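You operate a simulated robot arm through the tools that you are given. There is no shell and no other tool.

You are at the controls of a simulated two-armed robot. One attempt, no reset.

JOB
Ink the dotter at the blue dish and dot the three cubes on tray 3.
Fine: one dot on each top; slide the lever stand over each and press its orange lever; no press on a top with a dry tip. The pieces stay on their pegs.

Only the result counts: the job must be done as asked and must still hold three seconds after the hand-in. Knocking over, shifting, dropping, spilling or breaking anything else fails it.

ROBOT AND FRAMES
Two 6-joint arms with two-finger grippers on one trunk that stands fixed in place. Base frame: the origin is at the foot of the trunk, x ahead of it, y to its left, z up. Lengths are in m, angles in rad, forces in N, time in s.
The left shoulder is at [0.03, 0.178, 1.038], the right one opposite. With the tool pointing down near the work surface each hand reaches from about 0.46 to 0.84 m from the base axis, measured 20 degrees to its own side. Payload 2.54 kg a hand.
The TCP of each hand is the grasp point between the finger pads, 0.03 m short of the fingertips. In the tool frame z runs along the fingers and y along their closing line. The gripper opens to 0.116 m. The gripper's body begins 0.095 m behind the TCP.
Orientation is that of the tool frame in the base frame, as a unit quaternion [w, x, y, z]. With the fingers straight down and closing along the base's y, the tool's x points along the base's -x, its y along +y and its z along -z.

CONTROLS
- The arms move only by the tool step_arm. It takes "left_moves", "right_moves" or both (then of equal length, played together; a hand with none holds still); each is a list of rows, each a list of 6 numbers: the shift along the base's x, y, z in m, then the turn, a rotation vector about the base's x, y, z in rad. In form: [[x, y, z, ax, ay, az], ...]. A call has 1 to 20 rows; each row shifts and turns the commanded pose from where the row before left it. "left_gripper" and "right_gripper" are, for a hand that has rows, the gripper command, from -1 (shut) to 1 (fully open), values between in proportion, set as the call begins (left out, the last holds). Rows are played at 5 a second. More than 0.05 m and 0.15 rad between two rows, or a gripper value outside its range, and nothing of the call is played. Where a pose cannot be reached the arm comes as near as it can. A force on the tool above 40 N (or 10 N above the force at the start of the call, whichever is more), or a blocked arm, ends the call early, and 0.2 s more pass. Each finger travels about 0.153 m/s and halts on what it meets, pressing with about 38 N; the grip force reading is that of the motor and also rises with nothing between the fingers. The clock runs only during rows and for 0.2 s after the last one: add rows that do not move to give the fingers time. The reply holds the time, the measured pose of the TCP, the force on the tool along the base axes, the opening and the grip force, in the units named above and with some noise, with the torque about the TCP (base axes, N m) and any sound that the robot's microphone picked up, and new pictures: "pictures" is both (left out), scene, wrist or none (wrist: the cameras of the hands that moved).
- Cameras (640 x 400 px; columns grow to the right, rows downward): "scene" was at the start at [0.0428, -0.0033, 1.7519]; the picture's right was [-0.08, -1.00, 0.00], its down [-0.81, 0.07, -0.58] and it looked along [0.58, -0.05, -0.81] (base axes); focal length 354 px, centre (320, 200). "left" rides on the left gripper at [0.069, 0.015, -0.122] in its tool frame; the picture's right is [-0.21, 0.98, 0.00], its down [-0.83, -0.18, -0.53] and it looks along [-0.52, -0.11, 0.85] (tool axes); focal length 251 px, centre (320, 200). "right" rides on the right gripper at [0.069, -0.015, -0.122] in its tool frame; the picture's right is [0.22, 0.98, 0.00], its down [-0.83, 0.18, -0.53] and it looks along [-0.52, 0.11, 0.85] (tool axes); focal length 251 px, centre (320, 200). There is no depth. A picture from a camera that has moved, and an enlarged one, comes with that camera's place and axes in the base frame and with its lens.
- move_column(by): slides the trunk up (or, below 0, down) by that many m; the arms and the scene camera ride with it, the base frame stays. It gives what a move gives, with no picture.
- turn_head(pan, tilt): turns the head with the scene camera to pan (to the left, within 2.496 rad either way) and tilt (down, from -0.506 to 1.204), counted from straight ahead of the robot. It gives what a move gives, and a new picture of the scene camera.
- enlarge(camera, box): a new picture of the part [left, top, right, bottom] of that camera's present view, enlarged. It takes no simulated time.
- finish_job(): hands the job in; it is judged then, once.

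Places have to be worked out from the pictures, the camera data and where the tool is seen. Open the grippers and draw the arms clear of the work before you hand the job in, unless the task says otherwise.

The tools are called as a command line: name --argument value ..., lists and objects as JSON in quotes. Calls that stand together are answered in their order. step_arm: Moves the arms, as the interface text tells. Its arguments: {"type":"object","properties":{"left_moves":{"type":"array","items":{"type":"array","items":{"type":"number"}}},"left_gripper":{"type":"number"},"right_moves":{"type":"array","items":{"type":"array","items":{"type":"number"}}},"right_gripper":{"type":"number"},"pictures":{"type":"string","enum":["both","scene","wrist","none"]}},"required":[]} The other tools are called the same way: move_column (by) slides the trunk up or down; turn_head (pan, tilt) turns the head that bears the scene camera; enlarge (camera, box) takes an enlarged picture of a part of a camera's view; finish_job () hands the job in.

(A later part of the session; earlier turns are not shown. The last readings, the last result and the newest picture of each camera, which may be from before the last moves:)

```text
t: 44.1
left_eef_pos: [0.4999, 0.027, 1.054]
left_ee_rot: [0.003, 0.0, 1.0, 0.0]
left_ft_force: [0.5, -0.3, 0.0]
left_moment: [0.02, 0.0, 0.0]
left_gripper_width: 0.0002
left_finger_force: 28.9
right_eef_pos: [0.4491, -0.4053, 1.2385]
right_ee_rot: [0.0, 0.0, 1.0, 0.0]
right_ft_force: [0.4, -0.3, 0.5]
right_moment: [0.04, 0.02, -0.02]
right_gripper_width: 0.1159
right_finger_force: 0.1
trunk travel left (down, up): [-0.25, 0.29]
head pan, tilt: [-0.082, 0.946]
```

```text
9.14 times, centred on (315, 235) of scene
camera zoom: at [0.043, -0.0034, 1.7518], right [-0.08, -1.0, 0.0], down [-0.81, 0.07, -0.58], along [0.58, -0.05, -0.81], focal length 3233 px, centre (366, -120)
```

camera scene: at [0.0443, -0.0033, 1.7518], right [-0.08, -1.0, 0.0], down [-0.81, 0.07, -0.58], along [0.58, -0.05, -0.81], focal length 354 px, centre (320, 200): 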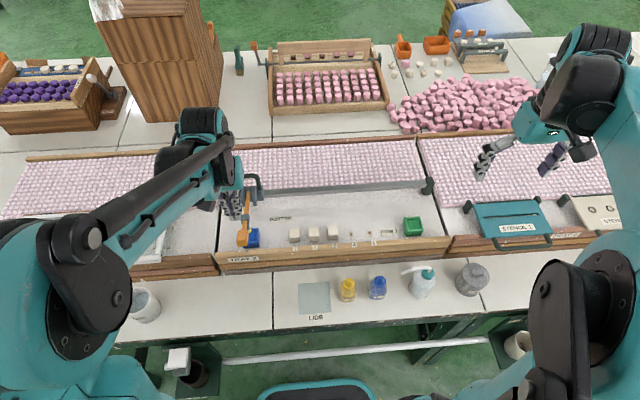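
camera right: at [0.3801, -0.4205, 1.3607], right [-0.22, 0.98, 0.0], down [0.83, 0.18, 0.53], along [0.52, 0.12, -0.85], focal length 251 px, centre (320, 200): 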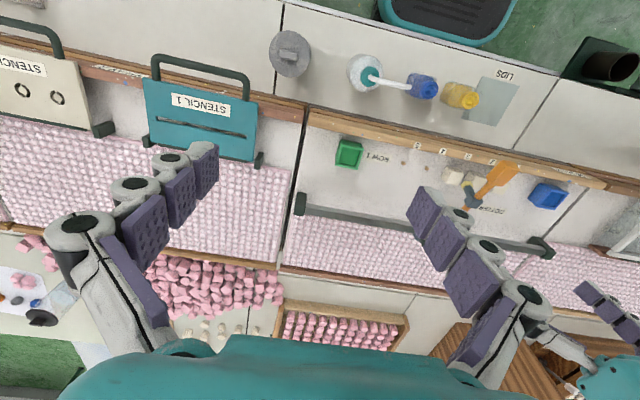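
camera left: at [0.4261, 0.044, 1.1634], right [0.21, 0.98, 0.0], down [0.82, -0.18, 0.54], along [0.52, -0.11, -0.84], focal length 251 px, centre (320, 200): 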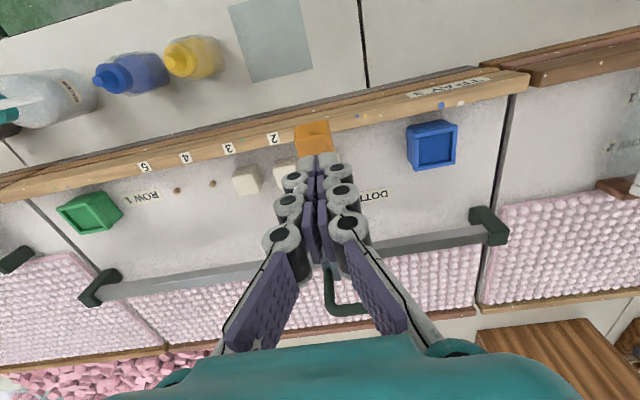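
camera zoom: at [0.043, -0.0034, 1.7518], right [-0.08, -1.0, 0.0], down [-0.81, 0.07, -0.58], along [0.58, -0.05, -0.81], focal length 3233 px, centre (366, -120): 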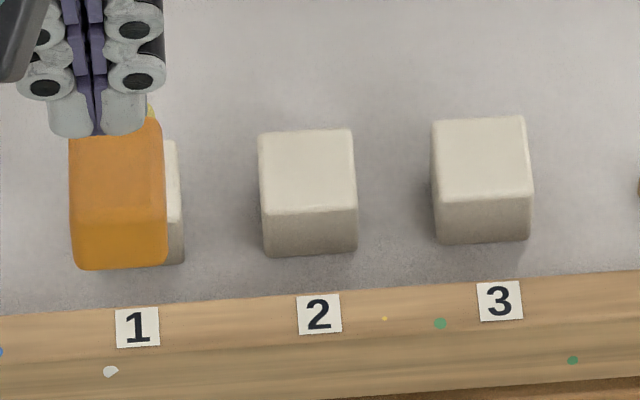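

The tip still shows wet blue, but to be safe against a dry press I'll re-ink before every cube. Back to the handle: fingers at 0.095 m, forward and down astride the loop.

step_arm --left_moves '[[0.02, 0, 0.01, 0, 0, 0], [0.045, 0, 0, 0, 0, 0], [0.045, 0, 0, 0, 0, 0], [0.045, 0, 0, 0, 0, 0], [0.045, 0, 0, 0, 0, 0], [0, 0, -0.034, 0, 0, 0], [0, 0, -0.035, 0, 0, 0], [0, 0, -0.035, 0, 0, 0], [0, 0, 0, 0, 0, 0]]' --left_gripper 0.64 --pictures "wrist"

```text
t: 46.1
left_eef_pos: [0.6985, 0.0285, 0.9602]
left_ee_rot: [0.003, -0.001, 1.0, 0.0]
left_ft_force: [0.5, -0.6, -0.2]
left_moment: [0.0, 0.0, 0.0]
left_gripper_width: 0.0951
left_finger_force: 0.1
right_eef_pos: [0.4474, -0.4043, 1.2395]
right_ee_rot: [0.0, 0.0, 1.0, 0.0]
right_ft_force: [-0.5, 0.6, 0.2]
right_moment: [0.01, 0.01, 0.0]
right_gripper_width: 0.1161
right_finger_force: 0.1
trunk travel left (down, up): [-0.25, 0.29]
head pan, tilt: [-0.082, 0.946]
camera left: at [0.6279, 0.0453, 1.0809], right [0.21, 0.98, 0.0], down [0.82, -0.18, 0.54], along [0.53, -0.11, -0.84], focal length 251 px, centre (320, 200)
```

left: 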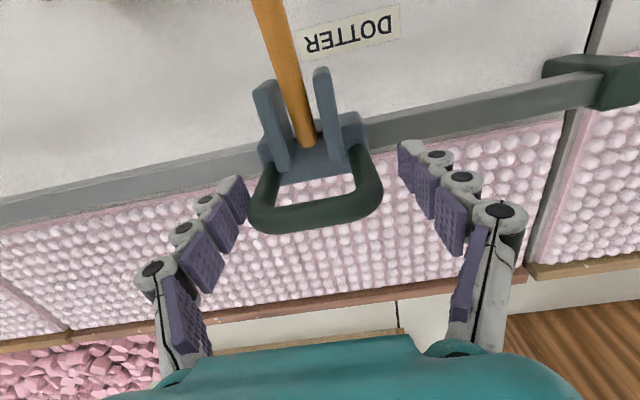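

Astride again. Narrow the fingers and slide the stand to the blue dish (y≈0.151).

step_arm --left_moves '[[0, 0, 0, 0, 0, 0], [0, 0.01, 0, 0, 0, 0], [0, 0.016, 0, 0, 0, 0], [0, 0.016, 0, 0, 0, 0], [0, 0.016, 0, 0, 0, 0], [0, 0.016, 0, 0, 0, 0], [0, 0.016, 0, 0, 0, 0], [0, 0.016, 0, 0, 0, 0], [0, 0.01, 0, 0, 0, 0], [0, 0.005, 0, 0, 0, 0], [0, 0.003, 0, 0, 0, 0], [0, 0.001, 0, 0, 0, 0], [0, 0, 0, 0, 0, 0], [0, -0.0012, 0, 0, 0, 0], [0, 0, 0.03, 0, 0, 0], [0, 0, 0.035, 0, 0, 0], [0, 0, 0.035, 0, 0, 0], [0, 0, 0, 0, 0, 0]]' --left_gripper 0.302 --pictures "wrist"

enlarge --camera "scene" --box '[210, 160, 330, 260]'

enlarge --camera "right" --box '[440, 130, 620, 250]'

```text
t: 49.9
left_eef_pos: [0.6977, 0.1526, 1.0588]
left_ee_rot: [0.003, 0.0, 1.0, 0.0]
left_ft_force: [0.9, -0.7, 0.6]
left_moment: [-0.01, 0.01, 0.0]
left_gripper_width: 0.0753
left_finger_force: 0.1
right_eef_pos: [0.4477, -0.4044, 1.2388]
right_ee_rot: [-0.001, 0.0, 1.0, 0.0]
right_ft_force: [-0.6, -0.7, 0.4]
right_moment: [0.03, -0.05, -0.01]
right_gripper_width: 0.1159
right_finger_force: 0.0
trunk travel left (down, up): [-0.25, 0.29]
head pan, tilt: [-0.082, 0.946]
camera left: at [0.6281, 0.1691, 1.1799], right [0.21, 0.98, 0.0], down [0.82, -0.18, 0.54], along [0.53, -0.11, -0.84], focal length 251 px, centre (320, 200)
```

left: 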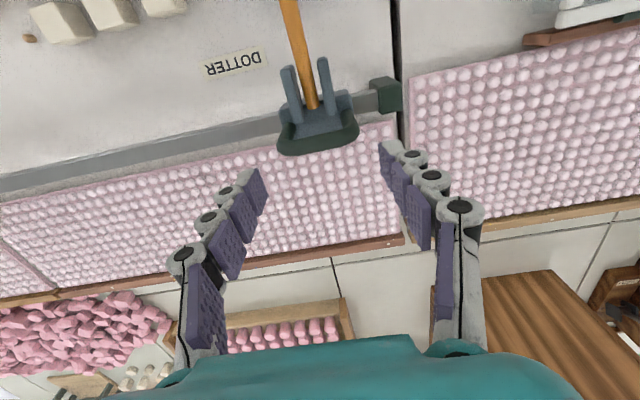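

```text
4.00 times, centred on (270, 210) of scene
camera zoom: at [0.0434, -0.0031, 1.7518], right [-0.08, -1.0, 0.0], down [-0.81, 0.07, -0.58], along [0.58, -0.05, -0.81], focal length 1414 px, centre (520, 160)
```

zoom: 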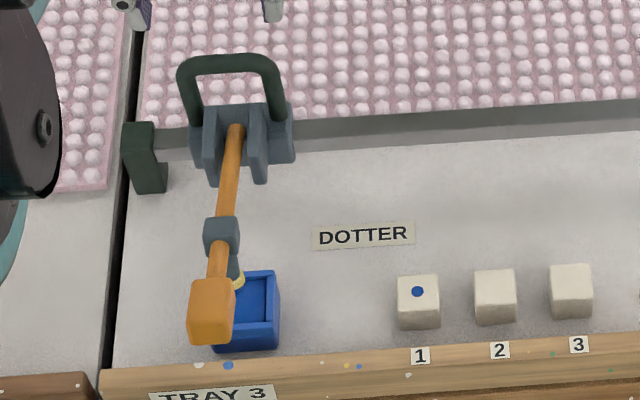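

```text
3.33 times, centred on (530, 190) of right
camera zoom: at [0.3801, -0.4201, 1.3605], right [-0.22, 0.98, 0.0], down [0.83, 0.18, 0.53], along [0.52, 0.11, -0.85], focal length 838 px, centre (-380, 233)
```

zoom: 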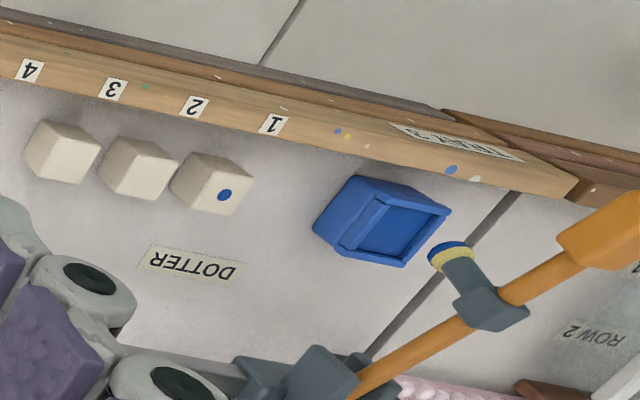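

Stand is over the blue dish; cube 1's dot looks centred. Now close the fingers, go back to the paddle and press to just above the ink contact height.

step_arm --left_moves '[[-0.045, 0, 0, 0, 0, 0], [-0.045, 0, 0, 0, 0, 0], [-0.045, 0, 0, 0, 0, 0], [-0.045, 0, 0, 0, 0, 0], [-0.022, 0, 0, 0, 0, 0], [0, 0, -0.02, 0, 0, 0], [0, 0, -0.015, 0, 0, 0], [0, 0, -0.01, 0, 0, 0], [0, 0, -0.01, 0, 0, 0], [-0.001, 0, -0.01, 0, 0, 0], [-0.002, 0, -0.008, 0, 0, 0], [-0.002, 0, -0.007, 0, 0, 0], [-0.001, 0, -0.006, 0, 0, 0], [0, 0, -0.004, 0, 0, 0], [0, 0, 0, 0, 0, 0]]' --left_gripper -1 --pictures "none"

enlarge --camera "right" --box '[440, 130, 620, 250]'

```text
t: 53.1
left_eef_pos: [0.4901, 0.152, 0.9696]
left_ee_rot: [0.003, 0.0, 1.0, 0.0]
left_ft_force: [1.9, -2.6, 3.6]
left_moment: [-0.05, 0.02, 0.02]
left_gripper_width: 0.006
left_finger_force: 28.7
right_eef_pos: [0.4482, -0.405, 1.2389]
right_ee_rot: [0.001, 0.001, 1.0, 0.0]
right_ft_force: [-0.5, -0.6, -0.3]
right_moment: [-0.03, -0.01, 0.04]
right_gripper_width: 0.1161
right_finger_force: 0.0
trunk travel left (down, up): [-0.25, 0.29]
head pan, tilt: [-0.082, 0.946]
```

```text
3.33 times, centred on (530, 190) of right
camera zoom: at [0.3794, -0.4207, 1.3606], right [-0.22, 0.98, 0.0], down [0.83, 0.18, 0.53], along [0.52, 0.11, -0.85], focal length 838 px, centre (-380, 233)
```

zoom: 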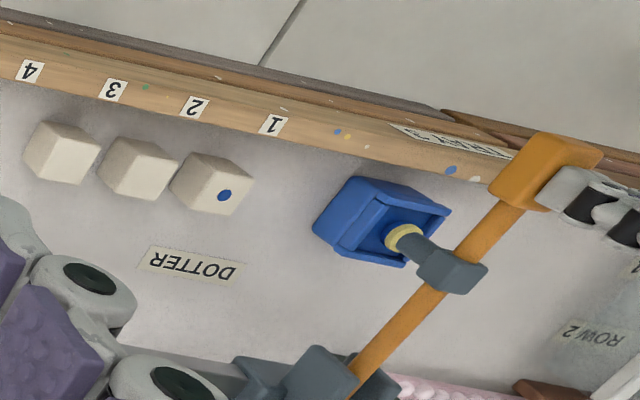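

The tip is in the dish, about to touch. 1 mm steps until firm contact.

step_arm --left_moves '[[0, 0, -0.001, 0, 0, 0], [0, 0, -0.001, 0, 0, 0], [0, 0, 0, 0, 0, 0]]' --pictures "none"

step_arm --left_moves '[[0, 0, -0.001, 0, 0, 0], [0, 0, 0, 0, 0, 0]]' --pictures "none"

```text
t: 53.9
left_eef_pos: [0.4894, 0.1523, 0.9685]
left_ee_rot: [0.002, 0.0, 1.0, 0.0]
left_ft_force: [-1.1, 0.6, 4.4]
left_moment: [0.04, 0.08, -0.01]
left_gripper_width: 0.0064
left_finger_force: 28.7
right_eef_pos: [0.4477, -0.4056, 1.2395]
right_ee_rot: [0.0, 0.0, 1.0, -0.001]
right_ft_force: [0.0, 0.8, 0.0]
right_moment: [0.04, -0.03, -0.01]
right_gripper_width: 0.1159
right_finger_force: 0.0
trunk travel left (down, up): [-0.25, 0.29]
head pan, tilt: [-0.082, 0.946]
```

```text
t: 54.5
left_eef_pos: [0.4893, 0.1512, 0.9676]
left_ee_rot: [0.003, 0.001, 1.0, -0.001]
left_ft_force: [2.2, 0.0, 25.7]
left_moment: [0.01, 0.09, -0.01]
left_gripper_width: 0.0061
left_finger_force: 28.4
right_eef_pos: [0.4479, -0.4055, 1.2396]
right_ee_rot: [0.001, 0.0, 1.0, 0.001]
right_ft_force: [-0.7, -0.2, -0.4]
right_moment: [-0.01, -0.02, 0.01]
right_gripper_width: 0.116
right_finger_force: 0.1
trunk travel left (down, up): [-0.25, 0.29]
head pan, tilt: [-0.082, 0.946]
```

Firm contact in the ink at 25.7 N. Hold a moment, then release and check the tip.

step_arm --left_moves '[[0, 0, 0, 0, 0, 0], [0, 0, 0.001, 0, 0, 0], [0, 0, 0.005, 0, 0, 0], [0.001, 0, 0.012, 0, 0, 0], [0.003, 0, 0.018, 0, 0, 0], [0.003, 0, 0.02, 0, 0, 0], [0.001, 0, 0.02, 0, 0, 0], [0, 0, 0.014, 0, 0, 0], [0, 0, 0, 0, 0, 0]]' --pictures "none"

enlarge --camera "right" --box '[540, 170, 600, 210]'

step_arm --left_moves '[[0.02, 0, 0.007, 0, 0, 0], [0.045, 0, 0, 0, 0, 0], [0.045, 0, 0, 0, 0, 0], [0.045, 0, 0, 0, 0, 0], [0.045, 0, 0, 0, 0, 0], [0, 0, -0.034, 0, 0, 0], [0, 0, -0.035, 0, 0, 0], [0, 0, -0.035, 0, 0, 0], [0, 0, 0, 0, 0, 0]]' --left_gripper 0.64 --pictures "wrist"

```text
t: 56.5
left_eef_pos: [0.4987, 0.1519, 1.0568]
left_ee_rot: [0.003, 0.0, 1.0, 0.0]
left_ft_force: [0.2, 0.1, -0.8]
left_moment: [-0.03, 0.0, 0.01]
left_gripper_width: 0.0001
left_finger_force: 28.4
right_eef_pos: [0.448, -0.4042, 1.2382]
right_ee_rot: [0.0, 0.0, 1.0, -0.001]
right_ft_force: [0.0, 0.6, -0.3]
right_moment: [-0.02, -0.01, -0.01]
right_gripper_width: 0.116
right_finger_force: 0.0
trunk travel left (down, up): [-0.25, 0.29]
head pan, tilt: [-0.082, 0.946]
```

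```text
10.00 times, centred on (570, 190) of right
camera zoom: at [0.3799, -0.4203, 1.3606], right [-0.22, 0.98, 0.0], down [0.83, 0.18, 0.53], along [0.52, 0.11, -0.85], focal length 2514 px, centre (-2180, 300)
```

zoom: 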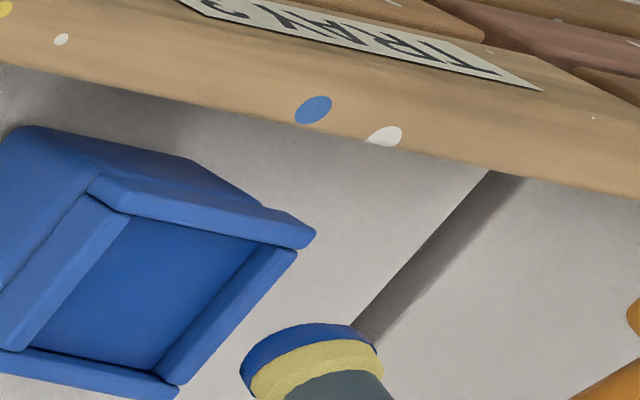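

```text
t: 58.5
left_eef_pos: [0.6984, 0.1525, 0.9596]
left_ee_rot: [0.003, 0.0, 1.0, -0.001]
left_ft_force: [0.0, -0.4, -0.3]
left_moment: [-0.02, 0.01, -0.02]
left_gripper_width: 0.0949
left_finger_force: 0.1
right_eef_pos: [0.4484, -0.4056, 1.2383]
right_ee_rot: [0.0, 0.0, 1.0, -0.001]
right_ft_force: [0.1, -0.2, 0.1]
right_moment: [0.01, -0.04, 0.02]
right_gripper_width: 0.1161
right_finger_force: 0.0
trunk travel left (down, up): [-0.25, 0.29]
head pan, tilt: [-0.082, 0.946]
camera left: at [0.6281, 0.1696, 1.0809], right [0.21, 0.98, 0.0], down [0.82, -0.18, 0.54], along [0.53, -0.11, -0.84], focal length 251 px, centre (320, 200)
```

left: 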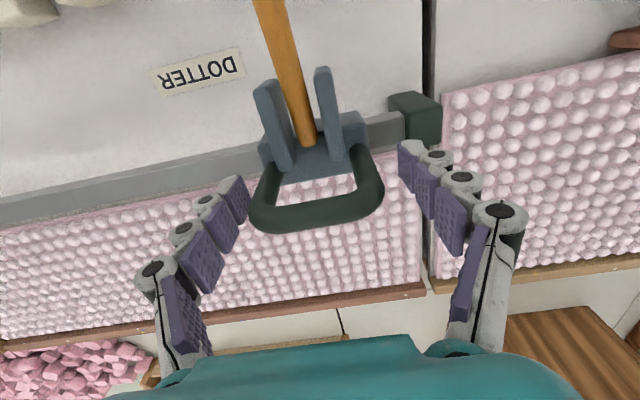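

The tip is freshly inked. Slide the stand to cube 2 (y≈−0.028) with the close-fit fingers, then lift off.

step_arm --left_moves '[[0, 0, 0, 0, 0, 0], [0, -0.01, 0, 0, 0, 0], [0, -0.018, 0, 0, 0, 0], [0, -0.018, 0, 0, 0, 0], [0, -0.018, 0, 0, 0, 0], [0, -0.018, 0, 0, 0, 0], [0, -0.018, 0, 0, 0, 0], [0, -0.018, 0, 0, 0, 0], [0, -0.018, 0, 0, 0, 0], [0, -0.018, 0, 0, 0, 0], [0, -0.014, 0, 0, 0, 0], [0, -0.007, 0, 0, 0, 0], [0, -0.003, 0, 0, 0, 0], [0, -0.002, 0, 0, 0, 0], [0, 0, 0, 0, 0, 0], [0, 0.0012, 0, 0, 0, 0], [0, 0, 0.03, 0, 0, 0], [0, 0, 0.035, 0, 0, 0], [0, 0, 0.035, 0, 0, 0], [0, 0, 0, 0, 0, 0]]' --left_gripper 0.302 --pictures "wrist"

enlarge --camera "scene" --box '[270, 160, 370, 260]'

enlarge --camera "right" --box '[430, 150, 540, 220]'

```text
t: 62.7
left_eef_pos: [0.6994, -0.0276, 1.0611]
left_ee_rot: [0.003, 0.0, 1.0, 0.0]
left_ft_force: [-0.4, -0.1, -0.3]
left_moment: [-0.02, 0.01, 0.04]
left_gripper_width: 0.0752
left_finger_force: 0.0
right_eef_pos: [0.4496, -0.4052, 1.2387]
right_ee_rot: [0.0, -0.001, 1.0, 0.0]
right_ft_force: [-0.6, -0.1, -0.3]
right_moment: [0.01, 0.04, 0.0]
right_gripper_width: 0.1162
right_finger_force: 0.1
trunk travel left (down, up): [-0.25, 0.29]
head pan, tilt: [-0.082, 0.946]
camera left: at [0.6299, -0.0118, 1.1815], right [0.21, 0.98, 0.0], down [0.82, -0.18, 0.54], along [0.53, -0.11, -0.84], focal length 251 px, centre (320, 200)
```

left: 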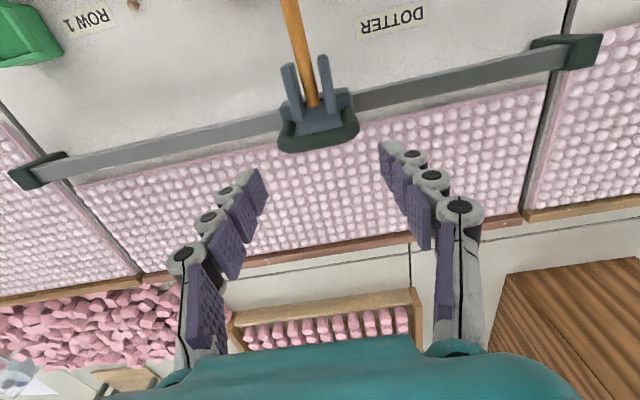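

```text
4.00 times, centred on (320, 210) of scene
camera zoom: at [0.0433, -0.0033, 1.7518], right [-0.08, -1.0, 0.0], down [-0.81, 0.07, -0.58], along [0.58, -0.05, -0.81], focal length 1414 px, centre (320, 160)
```

zoom: 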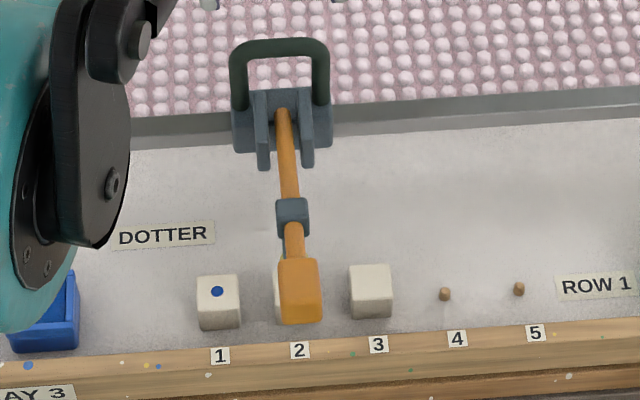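

```text
5.71 times, centred on (485, 185) of right
camera zoom: at [0.3801, -0.4203, 1.3605], right [-0.22, 0.98, 0.0], down [0.83, 0.18, 0.53], along [0.52, 0.11, -0.85], focal length 1437 px, centre (-623, 286)
```

zoom: 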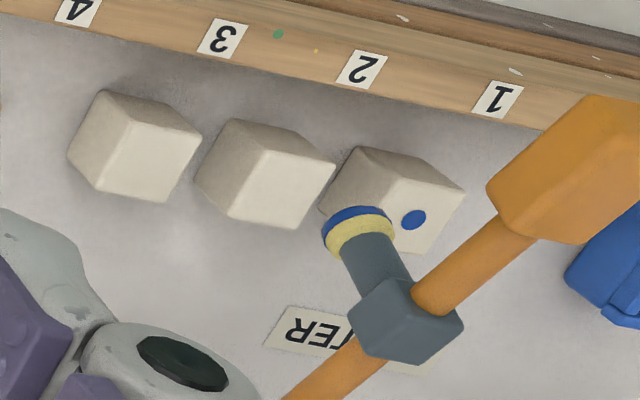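

Stand is in line with cube 2 (paddle y≈−0.027, cube −0.0277), tip blue. Close, go to the paddle, press down to just short of contact.

step_arm --left_moves '[[-0.045, 0, 0, 0, 0, 0], [-0.045, 0, 0, 0, 0, 0], [-0.045, 0, 0, 0, 0, 0], [-0.045, 0, 0, 0, 0, 0], [-0.022, 0, 0, 0, 0, 0], [0, 0, -0.02, 0, 0, 0], [0, 0, -0.015, 0, 0, 0], [0, 0, -0.01, 0, 0, 0], [0, 0, -0.01, 0, 0, 0], [-0.001, 0, -0.01, 0, 0, 0], [-0.002, 0, -0.008, 0, 0, 0], [-0.002, 0, -0.007, 0, 0, 0], [-0.001, 0, -0.006, 0, 0, 0], [0, 0, -0.004, 0, 0, 0], [0, 0, -0.002, 0, 0, 0], [0, 0, 0, 0, 0, 0]]' --left_gripper -1 --pictures "none"

enlarge --camera "right" --box '[430, 150, 540, 220]'

```text
t: 66.1
left_eef_pos: [0.4902, -0.0269, 0.9673]
left_ee_rot: [0.002, 0.0, 1.0, 0.0]
left_ft_force: [1.5, 0.7, 4.2]
left_moment: [0.01, 0.0, 0.0]
left_gripper_width: 0.0061
left_finger_force: 28.1
right_eef_pos: [0.4477, -0.4053, 1.2392]
right_ee_rot: [0.0, 0.0, 1.0, 0.0]
right_ft_force: [-0.6, -0.4, 0.0]
right_moment: [-0.01, 0.01, -0.05]
right_gripper_width: 0.1159
right_finger_force: 0.1
trunk travel left (down, up): [-0.25, 0.29]
head pan, tilt: [-0.082, 0.946]
```

```text
5.71 times, centred on (485, 185) of right
camera zoom: at [0.3795, -0.4202, 1.3607], right [-0.22, 0.98, 0.0], down [0.83, 0.18, 0.53], along [0.52, 0.11, -0.85], focal length 1437 px, centre (-623, 286)
```

zoom: 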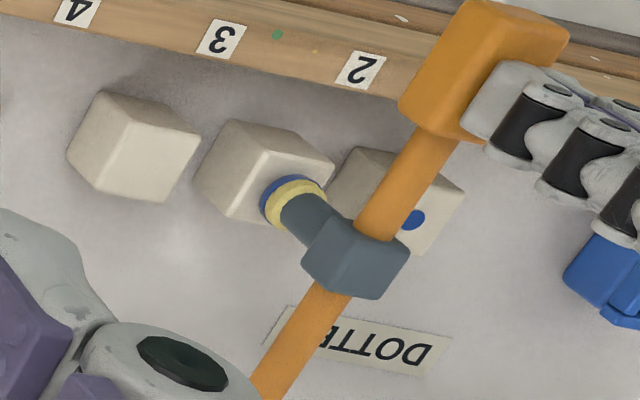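

The tip is centred above cube 2, still wet. Fine steps down to contact.

step_arm --left_moves '[[0, 0, -0.001, 0, 0, 0], [0, 0, -0.001, 0, 0, 0], [0, 0, 0, 0, 0, 0]]' --pictures "none"

step_arm --left_moves '[[0, 0, -0.001, 0, 0, 0], [0, 0, 0, 0, 0, 0]]' --pictures "none"

step_arm --left_moves '[[0, 0, -0.0007, 0, 0, 0], [0, 0, 0, 0, 0, 0]]' --pictures "none"

```text
t: 66.9
left_eef_pos: [0.4906, -0.0271, 0.9652]
left_ee_rot: [0.002, 0.0, 1.0, 0.001]
left_ft_force: [0.8, 0.3, 3.8]
left_moment: [0.02, -0.06, -0.01]
left_gripper_width: 0.0059
left_finger_force: 28.4
right_eef_pos: [0.4481, -0.4037, 1.2384]
right_ee_rot: [0.0, 0.0, 1.0, 0.0]
right_ft_force: [0.3, 0.4, 0.6]
right_moment: [0.01, -0.02, -0.04]
right_gripper_width: 0.1157
right_finger_force: 0.0
trunk travel left (down, up): [-0.25, 0.29]
head pan, tilt: [-0.082, 0.946]
```

```text
t: 67.5
left_eef_pos: [0.4906, -0.028, 0.9651]
left_ee_rot: [0.002, 0.0, 1.0, 0.001]
left_ft_force: [0.6, 0.4, 4.4]
left_moment: [0.02, -0.03, 0.0]
left_gripper_width: 0.0059
left_finger_force: 28.6
right_eef_pos: [0.4478, -0.4053, 1.2383]
right_ee_rot: [0.0, 0.0, 1.0, 0.0]
right_ft_force: [-0.2, -0.7, 0.0]
right_moment: [0.01, 0.01, 0.0]
right_gripper_width: 0.116
right_finger_force: 0.0
trunk travel left (down, up): [-0.25, 0.29]
head pan, tilt: [-0.082, 0.946]
```

```text
t: 68.1
left_eef_pos: [0.4902, -0.0277, 0.9647]
left_ee_rot: [0.003, 0.0, 1.0, 0.0]
left_ft_force: [-1.3, 1.4, 4.6]
left_moment: [0.02, -0.01, 0.03]
left_gripper_width: 0.006
left_finger_force: 27.8
right_eef_pos: [0.4479, -0.4055, 1.2384]
right_ee_rot: [0.0, 0.0, 1.0, -0.001]
right_ft_force: [-0.7, 0.4, -0.5]
right_moment: [0.01, -0.01, -0.01]
right_gripper_width: 0.1158
right_finger_force: 0.1
trunk travel left (down, up): [-0.25, 0.29]
head pan, tilt: [-0.082, 0.946]
```

Contact is imminent; 0.7 mm steps.

step_arm --left_moves '[[0, 0, -0.0007, 0, 0, 0], [0, 0, 0, 0, 0, 0]]' --pictures "none"

step_arm --left_moves '[[0, 0, -0.0007, 0, 0, 0], [0, 0, 0, 0, 0, 0]]' --pictures "none"

```text
t: 68.7
left_eef_pos: [0.4906, -0.0266, 0.9648]
left_ee_rot: [0.004, 0.0, 1.0, 0.0]
left_ft_force: [1.0, 1.4, 14.4]
left_moment: [0.01, -0.2, 0.02]
left_gripper_width: 0.006
left_finger_force: 28.6
right_eef_pos: [0.4473, -0.4054, 1.2385]
right_ee_rot: [0.0, 0.0, 1.0, 0.0]
right_ft_force: [0.4, 0.1, 0.6]
right_moment: [-0.01, 0.0, 0.02]
right_gripper_width: 0.1162
right_finger_force: 0.2
trunk travel left (down, up): [-0.25, 0.29]
head pan, tilt: [-0.082, 0.946]
```

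```text
t: 69.5
left_eef_pos: [0.4897, -0.0279, 0.9642]
left_ee_rot: [0.005, -0.001, 1.0, 0.0]
left_ft_force: [2.4, 1.0, 24.0]
left_moment: [0.02, -0.32, -0.05]
left_gripper_width: 0.0061
left_finger_force: 28.8
right_eef_pos: [0.4479, -0.4041, 1.2386]
right_ee_rot: [0.0, 0.0, 1.0, 0.0]
right_ft_force: [0.0, 0.6, -0.5]
right_moment: [0.01, -0.02, 0.03]
right_gripper_width: 0.116
right_finger_force: 0.2
trunk travel left (down, up): [-0.25, 0.29]
head pan, tilt: [-0.082, 0.946]
stopped in row 2 (left hand): the force on the tool passed its limit at 41 N (the readings are from after the stop); the commanded pose is now the measured one
```

Pressed firmly (24–41 N). Release and inspect cube 2.

step_arm --left_moves '[[0, 0, 0.001, 0, 0, 0], [0, 0, 0.005, 0, 0, 0], [0.001, 0, 0.012, 0, 0, 0], [0.003, 0, 0.018, 0, 0, 0], [0.003, 0, 0.02, 0, 0, 0], [0.001, 0, 0.02, 0, 0, 0], [0, 0, 0.02, 0, 0, 0], [0, 0, 0, 0, 0, 0]]' --pictures "none"

enlarge --camera "right" --box '[430, 150, 540, 220]'

```text
t: 71.3
left_eef_pos: [0.4981, -0.0277, 1.0585]
left_ee_rot: [0.004, -0.001, 1.0, 0.0]
left_ft_force: [-0.2, -0.9, -0.3]
left_moment: [0.01, 0.05, 0.04]
left_gripper_width: 0.0001
left_finger_force: 28.2
right_eef_pos: [0.4495, -0.4047, 1.2385]
right_ee_rot: [0.0, 0.0, 1.0, 0.0]
right_ft_force: [-0.2, -0.4, 0.3]
right_moment: [-0.01, -0.01, 0.0]
right_gripper_width: 0.116
right_finger_force: 0.1
trunk travel left (down, up): [-0.25, 0.29]
head pan, tilt: [-0.082, 0.946]
```

```text
5.71 times, centred on (485, 185) of right
camera zoom: at [0.38, -0.4204, 1.3605], right [-0.22, 0.98, 0.0], down [0.83, 0.18, 0.53], along [0.52, 0.11, -0.85], focal length 1437 px, centre (-623, 286)
```

zoom: 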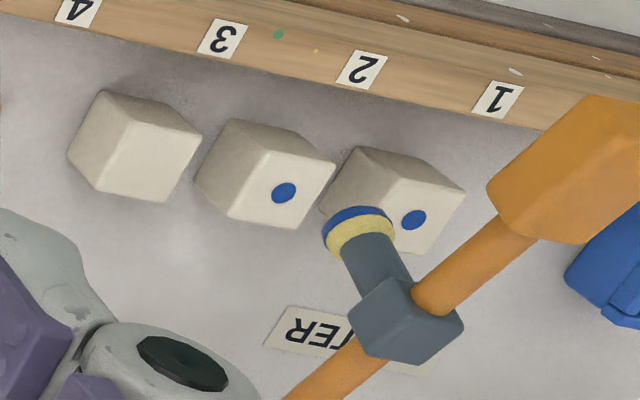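

Cube 2 has a clean centred dot. Back to the handle for re-inking before cube 3.

step_arm --left_moves '[[0.02, 0, 0.007, 0, 0, 0], [0.045, 0, 0, 0, 0, 0], [0.045, 0, 0, 0, 0, 0], [0.045, 0, 0, 0, 0, 0], [0.045, 0, 0, 0, 0, 0], [0, 0, -0.034, 0, 0, 0], [0, 0, -0.035, 0, 0, 0], [0, 0, -0.035, 0, 0, 0], [0, 0, 0, 0, 0, 0]]' --left_gripper 0.64 --pictures "wrist"

```text
t: 73.3
left_eef_pos: [0.698, -0.0285, 0.9606]
left_ee_rot: [0.004, 0.0, 1.0, 0.0]
left_ft_force: [-0.7, -0.1, -0.2]
left_moment: [-0.03, -0.05, 0.0]
left_gripper_width: 0.0952
left_finger_force: 0.1
right_eef_pos: [0.4491, -0.4055, 1.2375]
right_ee_rot: [-0.001, 0.0, 1.0, 0.0]
right_ft_force: [0.3, 0.6, -0.5]
right_moment: [-0.01, -0.03, 0.01]
right_gripper_width: 0.1161
right_finger_force: 0.0
trunk travel left (down, up): [-0.25, 0.29]
head pan, tilt: [-0.082, 0.946]
camera left: at [0.6266, -0.0113, 1.0827], right [0.21, 0.98, 0.0], down [0.82, -0.18, 0.54], along [0.53, -0.11, -0.84], focal length 251 px, centre (320, 200)
```

left: 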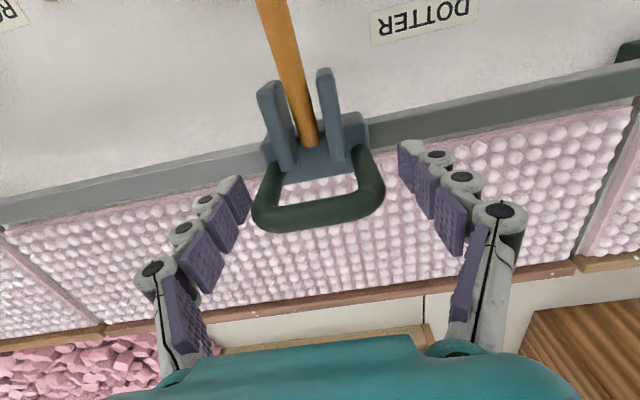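

Astride the loop again. Slide to the blue dish and lift off.

step_arm --left_moves '[[0, 0, 0, 0, 0, 0], [0, 0.01, 0, 0, 0, 0], [0, 0.018, 0, 0, 0, 0], [0, 0.018, 0, 0, 0, 0], [0, 0.018, 0, 0, 0, 0], [0, 0.018, 0, 0, 0, 0], [0, 0.018, 0, 0, 0, 0], [0, 0.018, 0, 0, 0, 0], [0, 0.018, 0, 0, 0, 0], [0, 0.018, 0, 0, 0, 0], [0, 0.014, 0, 0, 0, 0], [0, 0.007, 0, 0, 0, 0], [0, 0.003, 0, 0, 0, 0], [0, 0.002, 0, 0, 0, 0], [0, 0, 0, 0, 0, 0], [0, -0.0012, 0, 0, 0, 0], [0, 0, 0.03, 0, 0, 0], [0, 0, 0.035, 0, 0, 0], [0, 0, 0.035, 0, 0, 0], [0, 0, 0, 0, 0, 0]]' --left_gripper 0.302 --pictures "wrist"

enlarge --camera "scene" --box '[210, 160, 330, 260]'

```text
t: 77.5
left_eef_pos: [0.6978, 0.1517, 1.0596]
left_ee_rot: [0.004, 0.0, 1.0, -0.001]
left_ft_force: [0.3, 0.1, 0.1]
left_moment: [-0.02, 0.03, -0.01]
left_gripper_width: 0.0754
left_finger_force: 0.1
right_eef_pos: [0.449, -0.4046, 1.2377]
right_ee_rot: [0.0, 0.0, 1.0, 0.0]
right_ft_force: [-0.5, -0.7, 0.3]
right_moment: [-0.02, 0.0, 0.0]
right_gripper_width: 0.1159
right_finger_force: 0.2
trunk travel left (down, up): [-0.25, 0.29]
head pan, tilt: [-0.082, 0.946]
camera left: at [0.6275, 0.168, 1.1816], right [0.21, 0.98, 0.0], down [0.82, -0.18, 0.54], along [0.53, -0.11, -0.84], focal length 251 px, centre (320, 200)
```

left: 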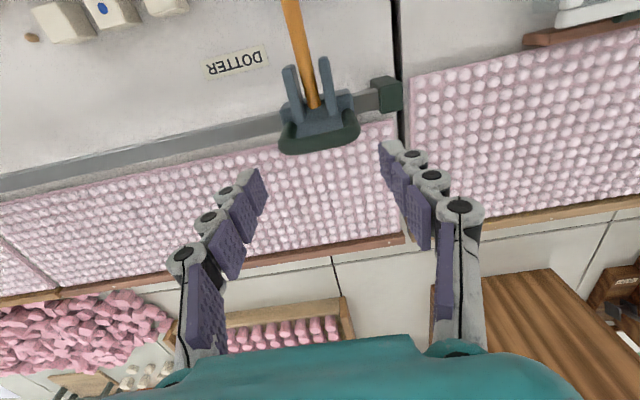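

```text
4.00 times, centred on (270, 210) of scene
camera zoom: at [0.0434, -0.0032, 1.7518], right [-0.08, -1.0, 0.0], down [-0.81, 0.07, -0.58], along [0.58, -0.05, -0.81], focal length 1414 px, centre (520, 160)
```

zoom: 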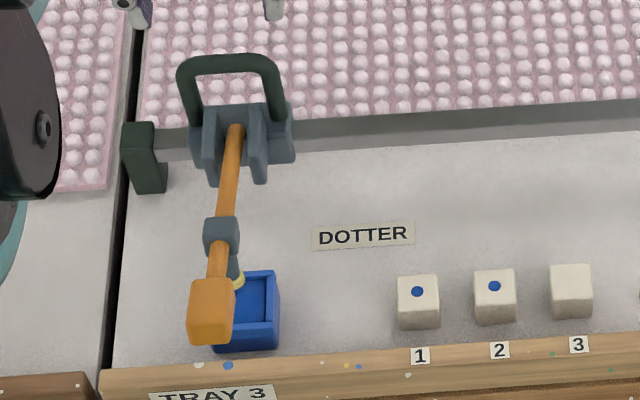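

Both dots look centred; the stand is over the dish again. Close, move to the paddle and press into the dish.

step_arm --left_moves '[[-0.045, 0, 0, 0, 0, 0], [-0.045, 0, 0, 0, 0, 0], [-0.045, 0, 0, 0, 0, 0], [-0.045, 0, 0, 0, 0, 0], [-0.022, 0, 0, 0, 0, 0], [0, 0, -0.02, 0, 0, 0], [0, 0, -0.015, 0, 0, 0], [0, 0, -0.01, 0, 0, 0], [0, 0, -0.01, 0, 0, 0], [-0.001, 0, -0.01, 0, 0, 0], [-0.002, 0, -0.008, 0, 0, 0], [-0.002, 0, -0.007, 0, 0, 0], [-0.001, 0, -0.006, 0, 0, 0], [0, 0, -0.004, 0, 0, 0], [0, 0, -0.002, 0, 0, 0], [0, 0, 0, 0, 0, 0]]' --left_gripper -1 --pictures "none"

step_arm --left_moves '[[0, 0, -0.001, 0, 0, 0], [0, 0, 0, 0, 0, 0]]' --pictures "none"

step_arm --left_moves '[[0, 0, -0.0008, 0, 0, 0], [0, 0, 0, 0, 0, 0]]' --pictures "none"

```text
t: 80.9
left_eef_pos: [0.4911, 0.1514, 0.9693]
left_ee_rot: [0.003, -0.001, 1.0, 0.0]
left_ft_force: [-2.0, -0.2, 3.3]
left_moment: [0.0, 0.1, -0.02]
left_gripper_width: 0.006
left_finger_force: 28.8
right_eef_pos: [0.4473, -0.4063, 1.2385]
right_ee_rot: [0.0, 0.0, 1.0, 0.0]
right_ft_force: [0.3, 0.2, 0.0]
right_moment: [-0.04, 0.0, -0.01]
right_gripper_width: 0.1159
right_finger_force: 0.0
trunk travel left (down, up): [-0.25, 0.29]
head pan, tilt: [-0.082, 0.946]
```

```text
t: 81.5
left_eef_pos: [0.4915, 0.1509, 0.9684]
left_ee_rot: [0.003, 0.0, 1.0, 0.0]
left_ft_force: [-1.8, 0.8, 3.6]
left_moment: [0.02, 0.06, -0.03]
left_gripper_width: 0.0058
left_finger_force: 29.0
right_eef_pos: [0.4474, -0.4051, 1.2395]
right_ee_rot: [0.0, 0.0, 1.0, 0.001]
right_ft_force: [-0.3, 0.0, 0.3]
right_moment: [0.0, 0.02, 0.04]
right_gripper_width: 0.1161
right_finger_force: 0.0
trunk travel left (down, up): [-0.25, 0.29]
head pan, tilt: [-0.082, 0.946]
```

```text
t: 82.1
left_eef_pos: [0.4904, 0.1518, 0.9684]
left_ee_rot: [0.005, -0.001, 1.0, 0.0]
left_ft_force: [-0.1, -0.5, 7.2]
left_moment: [-0.03, 0.08, -0.01]
left_gripper_width: 0.0058
left_finger_force: 28.5
right_eef_pos: [0.4491, -0.4055, 1.2381]
right_ee_rot: [0.0, 0.0, 1.0, -0.001]
right_ft_force: [-0.9, -0.4, 0.7]
right_moment: [0.03, -0.01, 0.02]
right_gripper_width: 0.1161
right_finger_force: 0.2
trunk travel left (down, up): [-0.25, 0.29]
head pan, tilt: [-0.082, 0.946]
```

Contact begins (7 N). One more 0.7 mm to press firmly, then release and return to the handle.

step_arm --left_moves '[[0, 0, -0.0007, 0, 0, 0], [0, 0, 0, 0, 0, 0]]' --pictures "none"

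step_arm --left_moves '[[0, 0, 0.001, 0, 0, 0], [0, 0, 0.005, 0, 0, 0], [0.001, 0, 0.012, 0, 0, 0], [0.003, 0, 0.018, 0, 0, 0], [0.003, 0, 0.02, 0, 0, 0], [0.001, 0, 0.02, 0, 0, 0], [0, 0, 0.016, 0, 0, 0], [0, 0, 0, 0, 0, 0]]' --pictures "none"

enlarge --camera "right" --box '[540, 170, 600, 210]'

```text
t: 82.7
left_eef_pos: [0.4916, 0.1517, 0.9679]
left_ee_rot: [0.004, -0.001, 1.0, 0.0]
left_ft_force: [6.2, -0.2, 23.5]
left_moment: [0.06, -0.03, -0.02]
left_gripper_width: 0.0057
left_finger_force: 28.9
right_eef_pos: [0.448, -0.4062, 1.2392]
right_ee_rot: [0.0, 0.001, 1.0, 0.0]
right_ft_force: [-0.2, 0.3, 0.0]
right_moment: [-0.04, 0.01, -0.03]
right_gripper_width: 0.116
right_finger_force: 0.0
trunk travel left (down, up): [-0.25, 0.29]
head pan, tilt: [-0.082, 0.946]
```

```text
t: 84.5
left_eef_pos: [0.4989, 0.151, 1.0577]
left_ee_rot: [0.003, -0.001, 1.0, -0.001]
left_ft_force: [0.4, -0.1, 0.0]
left_moment: [0.0, 0.0, 0.06]
left_gripper_width: 0.0
left_finger_force: 28.6
right_eef_pos: [0.4489, -0.4043, 1.2394]
right_ee_rot: [0.0, 0.0, 1.0, 0.0]
right_ft_force: [0.0, -0.1, -0.2]
right_moment: [-0.01, 0.0, 0.02]
right_gripper_width: 0.1159
right_finger_force: 0.2
trunk travel left (down, up): [-0.25, 0.29]
head pan, tilt: [-0.082, 0.946]
```

```text
10.00 times, centred on (570, 190) of right
camera zoom: at [0.3798, -0.4203, 1.3606], right [-0.22, 0.98, 0.0], down [0.83, 0.18, 0.53], along [0.52, 0.11, -0.85], focal length 2514 px, centre (-2180, 300)
```

zoom: 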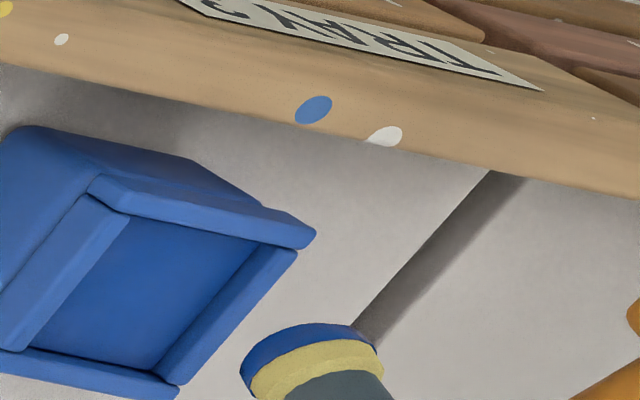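

Freshly inked and the dish is unmoved. To the handle again.

step_arm --left_moves '[[0.02, 0, 0.007, 0, 0, 0], [0.045, 0, 0, 0, 0, 0], [0.045, 0, 0, 0, 0, 0], [0.045, 0, 0, 0, 0, 0], [0.045, 0, 0, 0, 0, 0], [0, 0, -0.034, 0, 0, 0], [0, 0, -0.035, 0, 0, 0], [0, 0, -0.035, 0, 0, 0], [0, 0, 0, 0, 0, 0]]' --left_gripper 0.64 --pictures "wrist"

```text
t: 86.5
left_eef_pos: [0.7004, 0.1512, 0.9623]
left_ee_rot: [0.003, 0.0, 1.0, -0.001]
left_ft_force: [-0.4, -0.9, 0.8]
left_moment: [0.02, 0.03, 0.0]
left_gripper_width: 0.0948
left_finger_force: 0.1
right_eef_pos: [0.4479, -0.4039, 1.2381]
right_ee_rot: [0.001, 0.0, 1.0, 0.0]
right_ft_force: [0.7, -0.2, 0.9]
right_moment: [0.03, -0.01, 0.02]
right_gripper_width: 0.116
right_finger_force: 0.0
trunk travel left (down, up): [-0.25, 0.29]
head pan, tilt: [-0.082, 0.946]
camera left: at [0.6296, 0.1677, 1.0825], right [0.21, 0.98, 0.0], down [0.82, -0.18, 0.54], along [0.53, -0.11, -0.84], focal length 251 px, centre (320, 200)
```

left: 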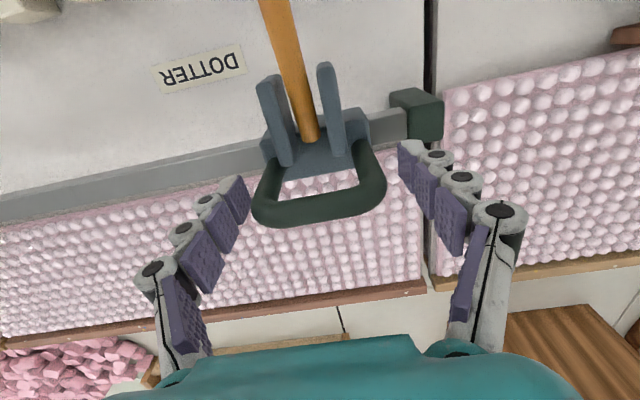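

Astride the loop. Slide the stand to cube 3 (y≈−0.082).

step_arm --left_moves '[[0, 0, 0, 0, 0, 0], [0, -0.01, 0, 0, 0, 0], [0, -0.02, 0, 0, 0, 0], [0, -0.02, 0, 0, 0, 0], [0, -0.02, 0, 0, 0, 0], [0, -0.02, 0, 0, 0, 0], [0, -0.02, 0, 0, 0, 0], [0, -0.02, 0, 0, 0, 0], [0, -0.02, 0, 0, 0, 0], [0, -0.02, 0, 0, 0, 0], [0, -0.02, 0, 0, 0, 0], [0, -0.018, 0, 0, 0, 0], [0, -0.014, 0, 0, 0, 0], [0, -0.007, 0, 0, 0, 0], [0, -0.0035, 0, 0, 0, 0], [0, -0.002, 0, 0, 0, 0], [0, 0, 0, 0, 0, 0], [0, 0.0012, 0, 0, 0, 0], [0, 0, 0, 0, 0, 0]]' --left_gripper 0.302 --pictures "wrist"

enlarge --camera "scene" --box '[280, 160, 390, 260]'

enlarge --camera "right" --box '[410, 150, 520, 220]'

```text
t: 90.5
left_eef_pos: [0.6988, -0.0832, 0.9619]
left_ee_rot: [0.003, -0.001, 1.0, 0.0]
left_ft_force: [-0.3, -1.8, -1.8]
left_moment: [-0.03, 0.04, -0.01]
left_gripper_width: 0.0767
left_finger_force: 0.9
right_eef_pos: [0.4491, -0.4055, 1.2381]
right_ee_rot: [0.001, 0.0, 1.0, 0.0]
right_ft_force: [0.2, -0.3, -0.3]
right_moment: [-0.01, 0.01, -0.02]
right_gripper_width: 0.116
right_finger_force: 0.2
trunk travel left (down, up): [-0.25, 0.29]
head pan, tilt: [-0.082, 0.946]
camera left: at [0.6288, -0.0656, 1.0827], right [0.21, 0.98, 0.0], down [0.82, -0.18, 0.54], along [0.53, -0.11, -0.84], focal length 251 px, centre (320, 200)
```

left: 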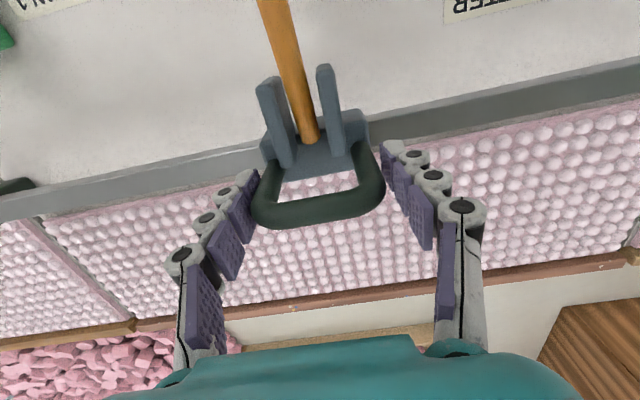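

```text
4.00 times, centred on (335, 210) of scene
camera zoom: at [0.043, -0.0039, 1.7518], right [-0.08, -1.0, 0.0], down [-0.81, 0.07, -0.58], along [0.58, -0.05, -0.81], focal length 1414 px, centre (260, 160)
```

zoom: 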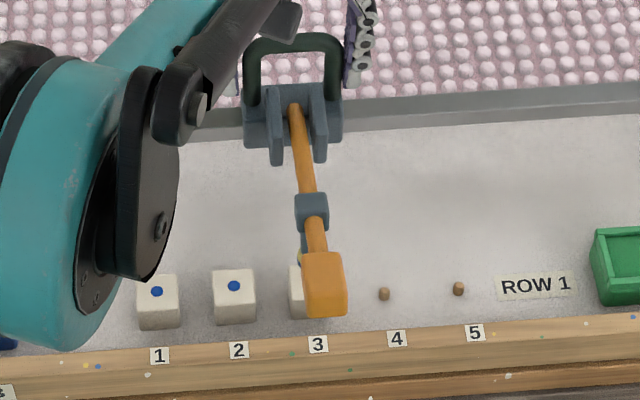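

```text
5.71 times, centred on (465, 185) of right
camera zoom: at [0.3797, -0.4208, 1.3605], right [-0.22, 0.98, 0.0], down [0.83, 0.18, 0.53], along [0.52, 0.11, -0.85], focal length 1437 px, centre (-509, 286)
```

zoom: 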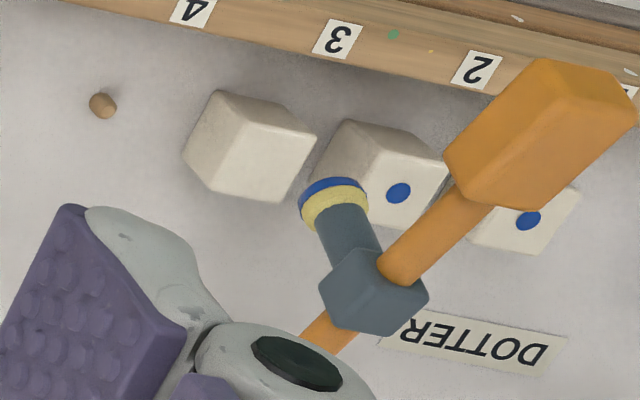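

The stand is within about a millimetre of cube 3; since a finger is touching, I'll narrow the fingers to nearly the loop's width to centre it exactly.

step_arm --left_moves '[[0, 0, 0, 0, 0, 0], [0, 0, 0, 0, 0, 0], [0, 0, 0, 0, 0, 0]]' --left_gripper 0.268 --pictures "none"

step_arm --left_moves '[[0, 0, 0, 0, 0, 0], [0, 0, 0, 0, 0, 0]]' --left_gripper 0.36 --pictures "none"

enlarge --camera "scene" --box '[280, 160, 390, 260]'

```text
t: 91.3
left_eef_pos: [0.6984, -0.0811, 0.9625]
left_ee_rot: [0.003, -0.001, 1.0, 0.0]
left_ft_force: [0.7, -3.0, 1.5]
left_moment: [-0.13, -0.04, 0.05]
left_gripper_width: 0.0759
left_finger_force: 1.8
right_eef_pos: [0.4486, -0.4057, 1.2379]
right_ee_rot: [0.0, 0.0, 1.0, 0.0]
right_ft_force: [-0.3, 0.1, 0.6]
right_moment: [-0.03, 0.0, -0.01]
right_gripper_width: 0.1161
right_finger_force: 0.0
trunk travel left (down, up): [-0.25, 0.29]
head pan, tilt: [-0.082, 0.946]
```

```text
t: 91.9
left_eef_pos: [0.6989, -0.0814, 0.9614]
left_ee_rot: [0.003, 0.0, 1.0, 0.0]
left_ft_force: [-0.5, -1.3, -0.5]
left_moment: [-0.03, 0.0, 0.0]
left_gripper_width: 0.0795
left_finger_force: 0.7
right_eef_pos: [0.449, -0.4049, 1.239]
right_ee_rot: [0.0, -0.001, 1.0, -0.001]
right_ft_force: [0.5, -1.0, -0.3]
right_moment: [0.03, -0.04, -0.01]
right_gripper_width: 0.1161
right_finger_force: 0.2
trunk travel left (down, up): [-0.25, 0.29]
head pan, tilt: [-0.082, 0.946]
```

```text
4.00 times, centred on (335, 210) of scene
camera zoom: at [0.0429, -0.0034, 1.7519], right [-0.08, -1.0, 0.0], down [-0.81, 0.07, -0.58], along [0.58, -0.05, -0.81], focal length 1414 px, centre (260, 160)
```

zoom: 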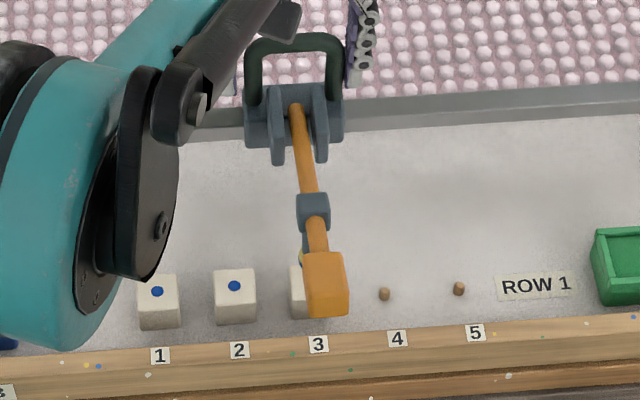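

One finger still touches the loop, so let me look closely at the loop between the fingers.

enlarge --camera "left" --box '[220, 120, 420, 245]'

enlarge --camera "scene" --box '[315, 205, 365, 240]'

```text
3.20 times, centred on (320, 182) of left
camera zoom: at [0.6288, -0.065, 1.0828], right [0.21, 0.98, 0.0], down [0.82, -0.18, 0.54], along [0.53, -0.11, -0.84], focal length 805 px, centre (320, 256)
```

zoom: 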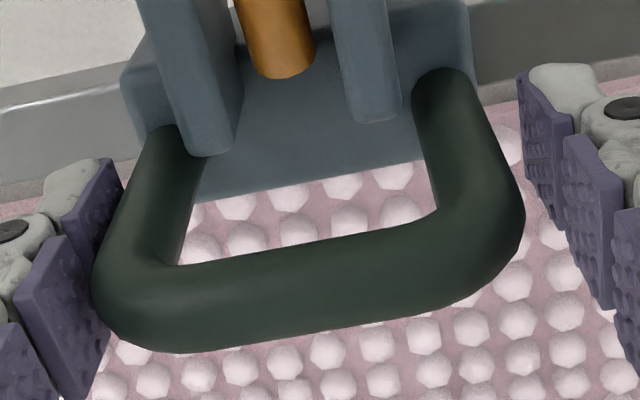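

```text
11.43 times, centred on (340, 222) of scene
camera zoom: at [0.0429, -0.0034, 1.7519], right [-0.08, -1.0, 0.0], down [-0.81, 0.07, -0.58], along [0.58, -0.05, -0.81], focal length 4042 px, centre (91, -57)
```

zoom: 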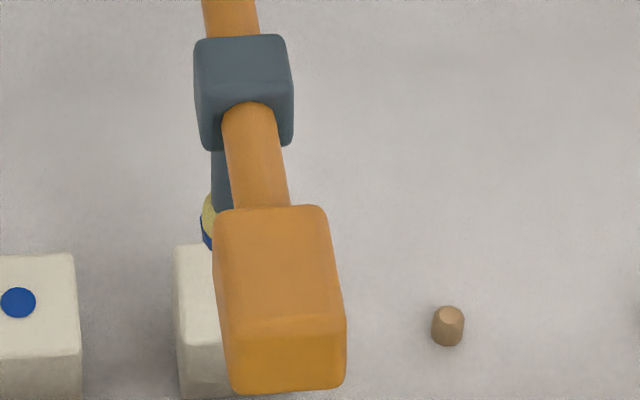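

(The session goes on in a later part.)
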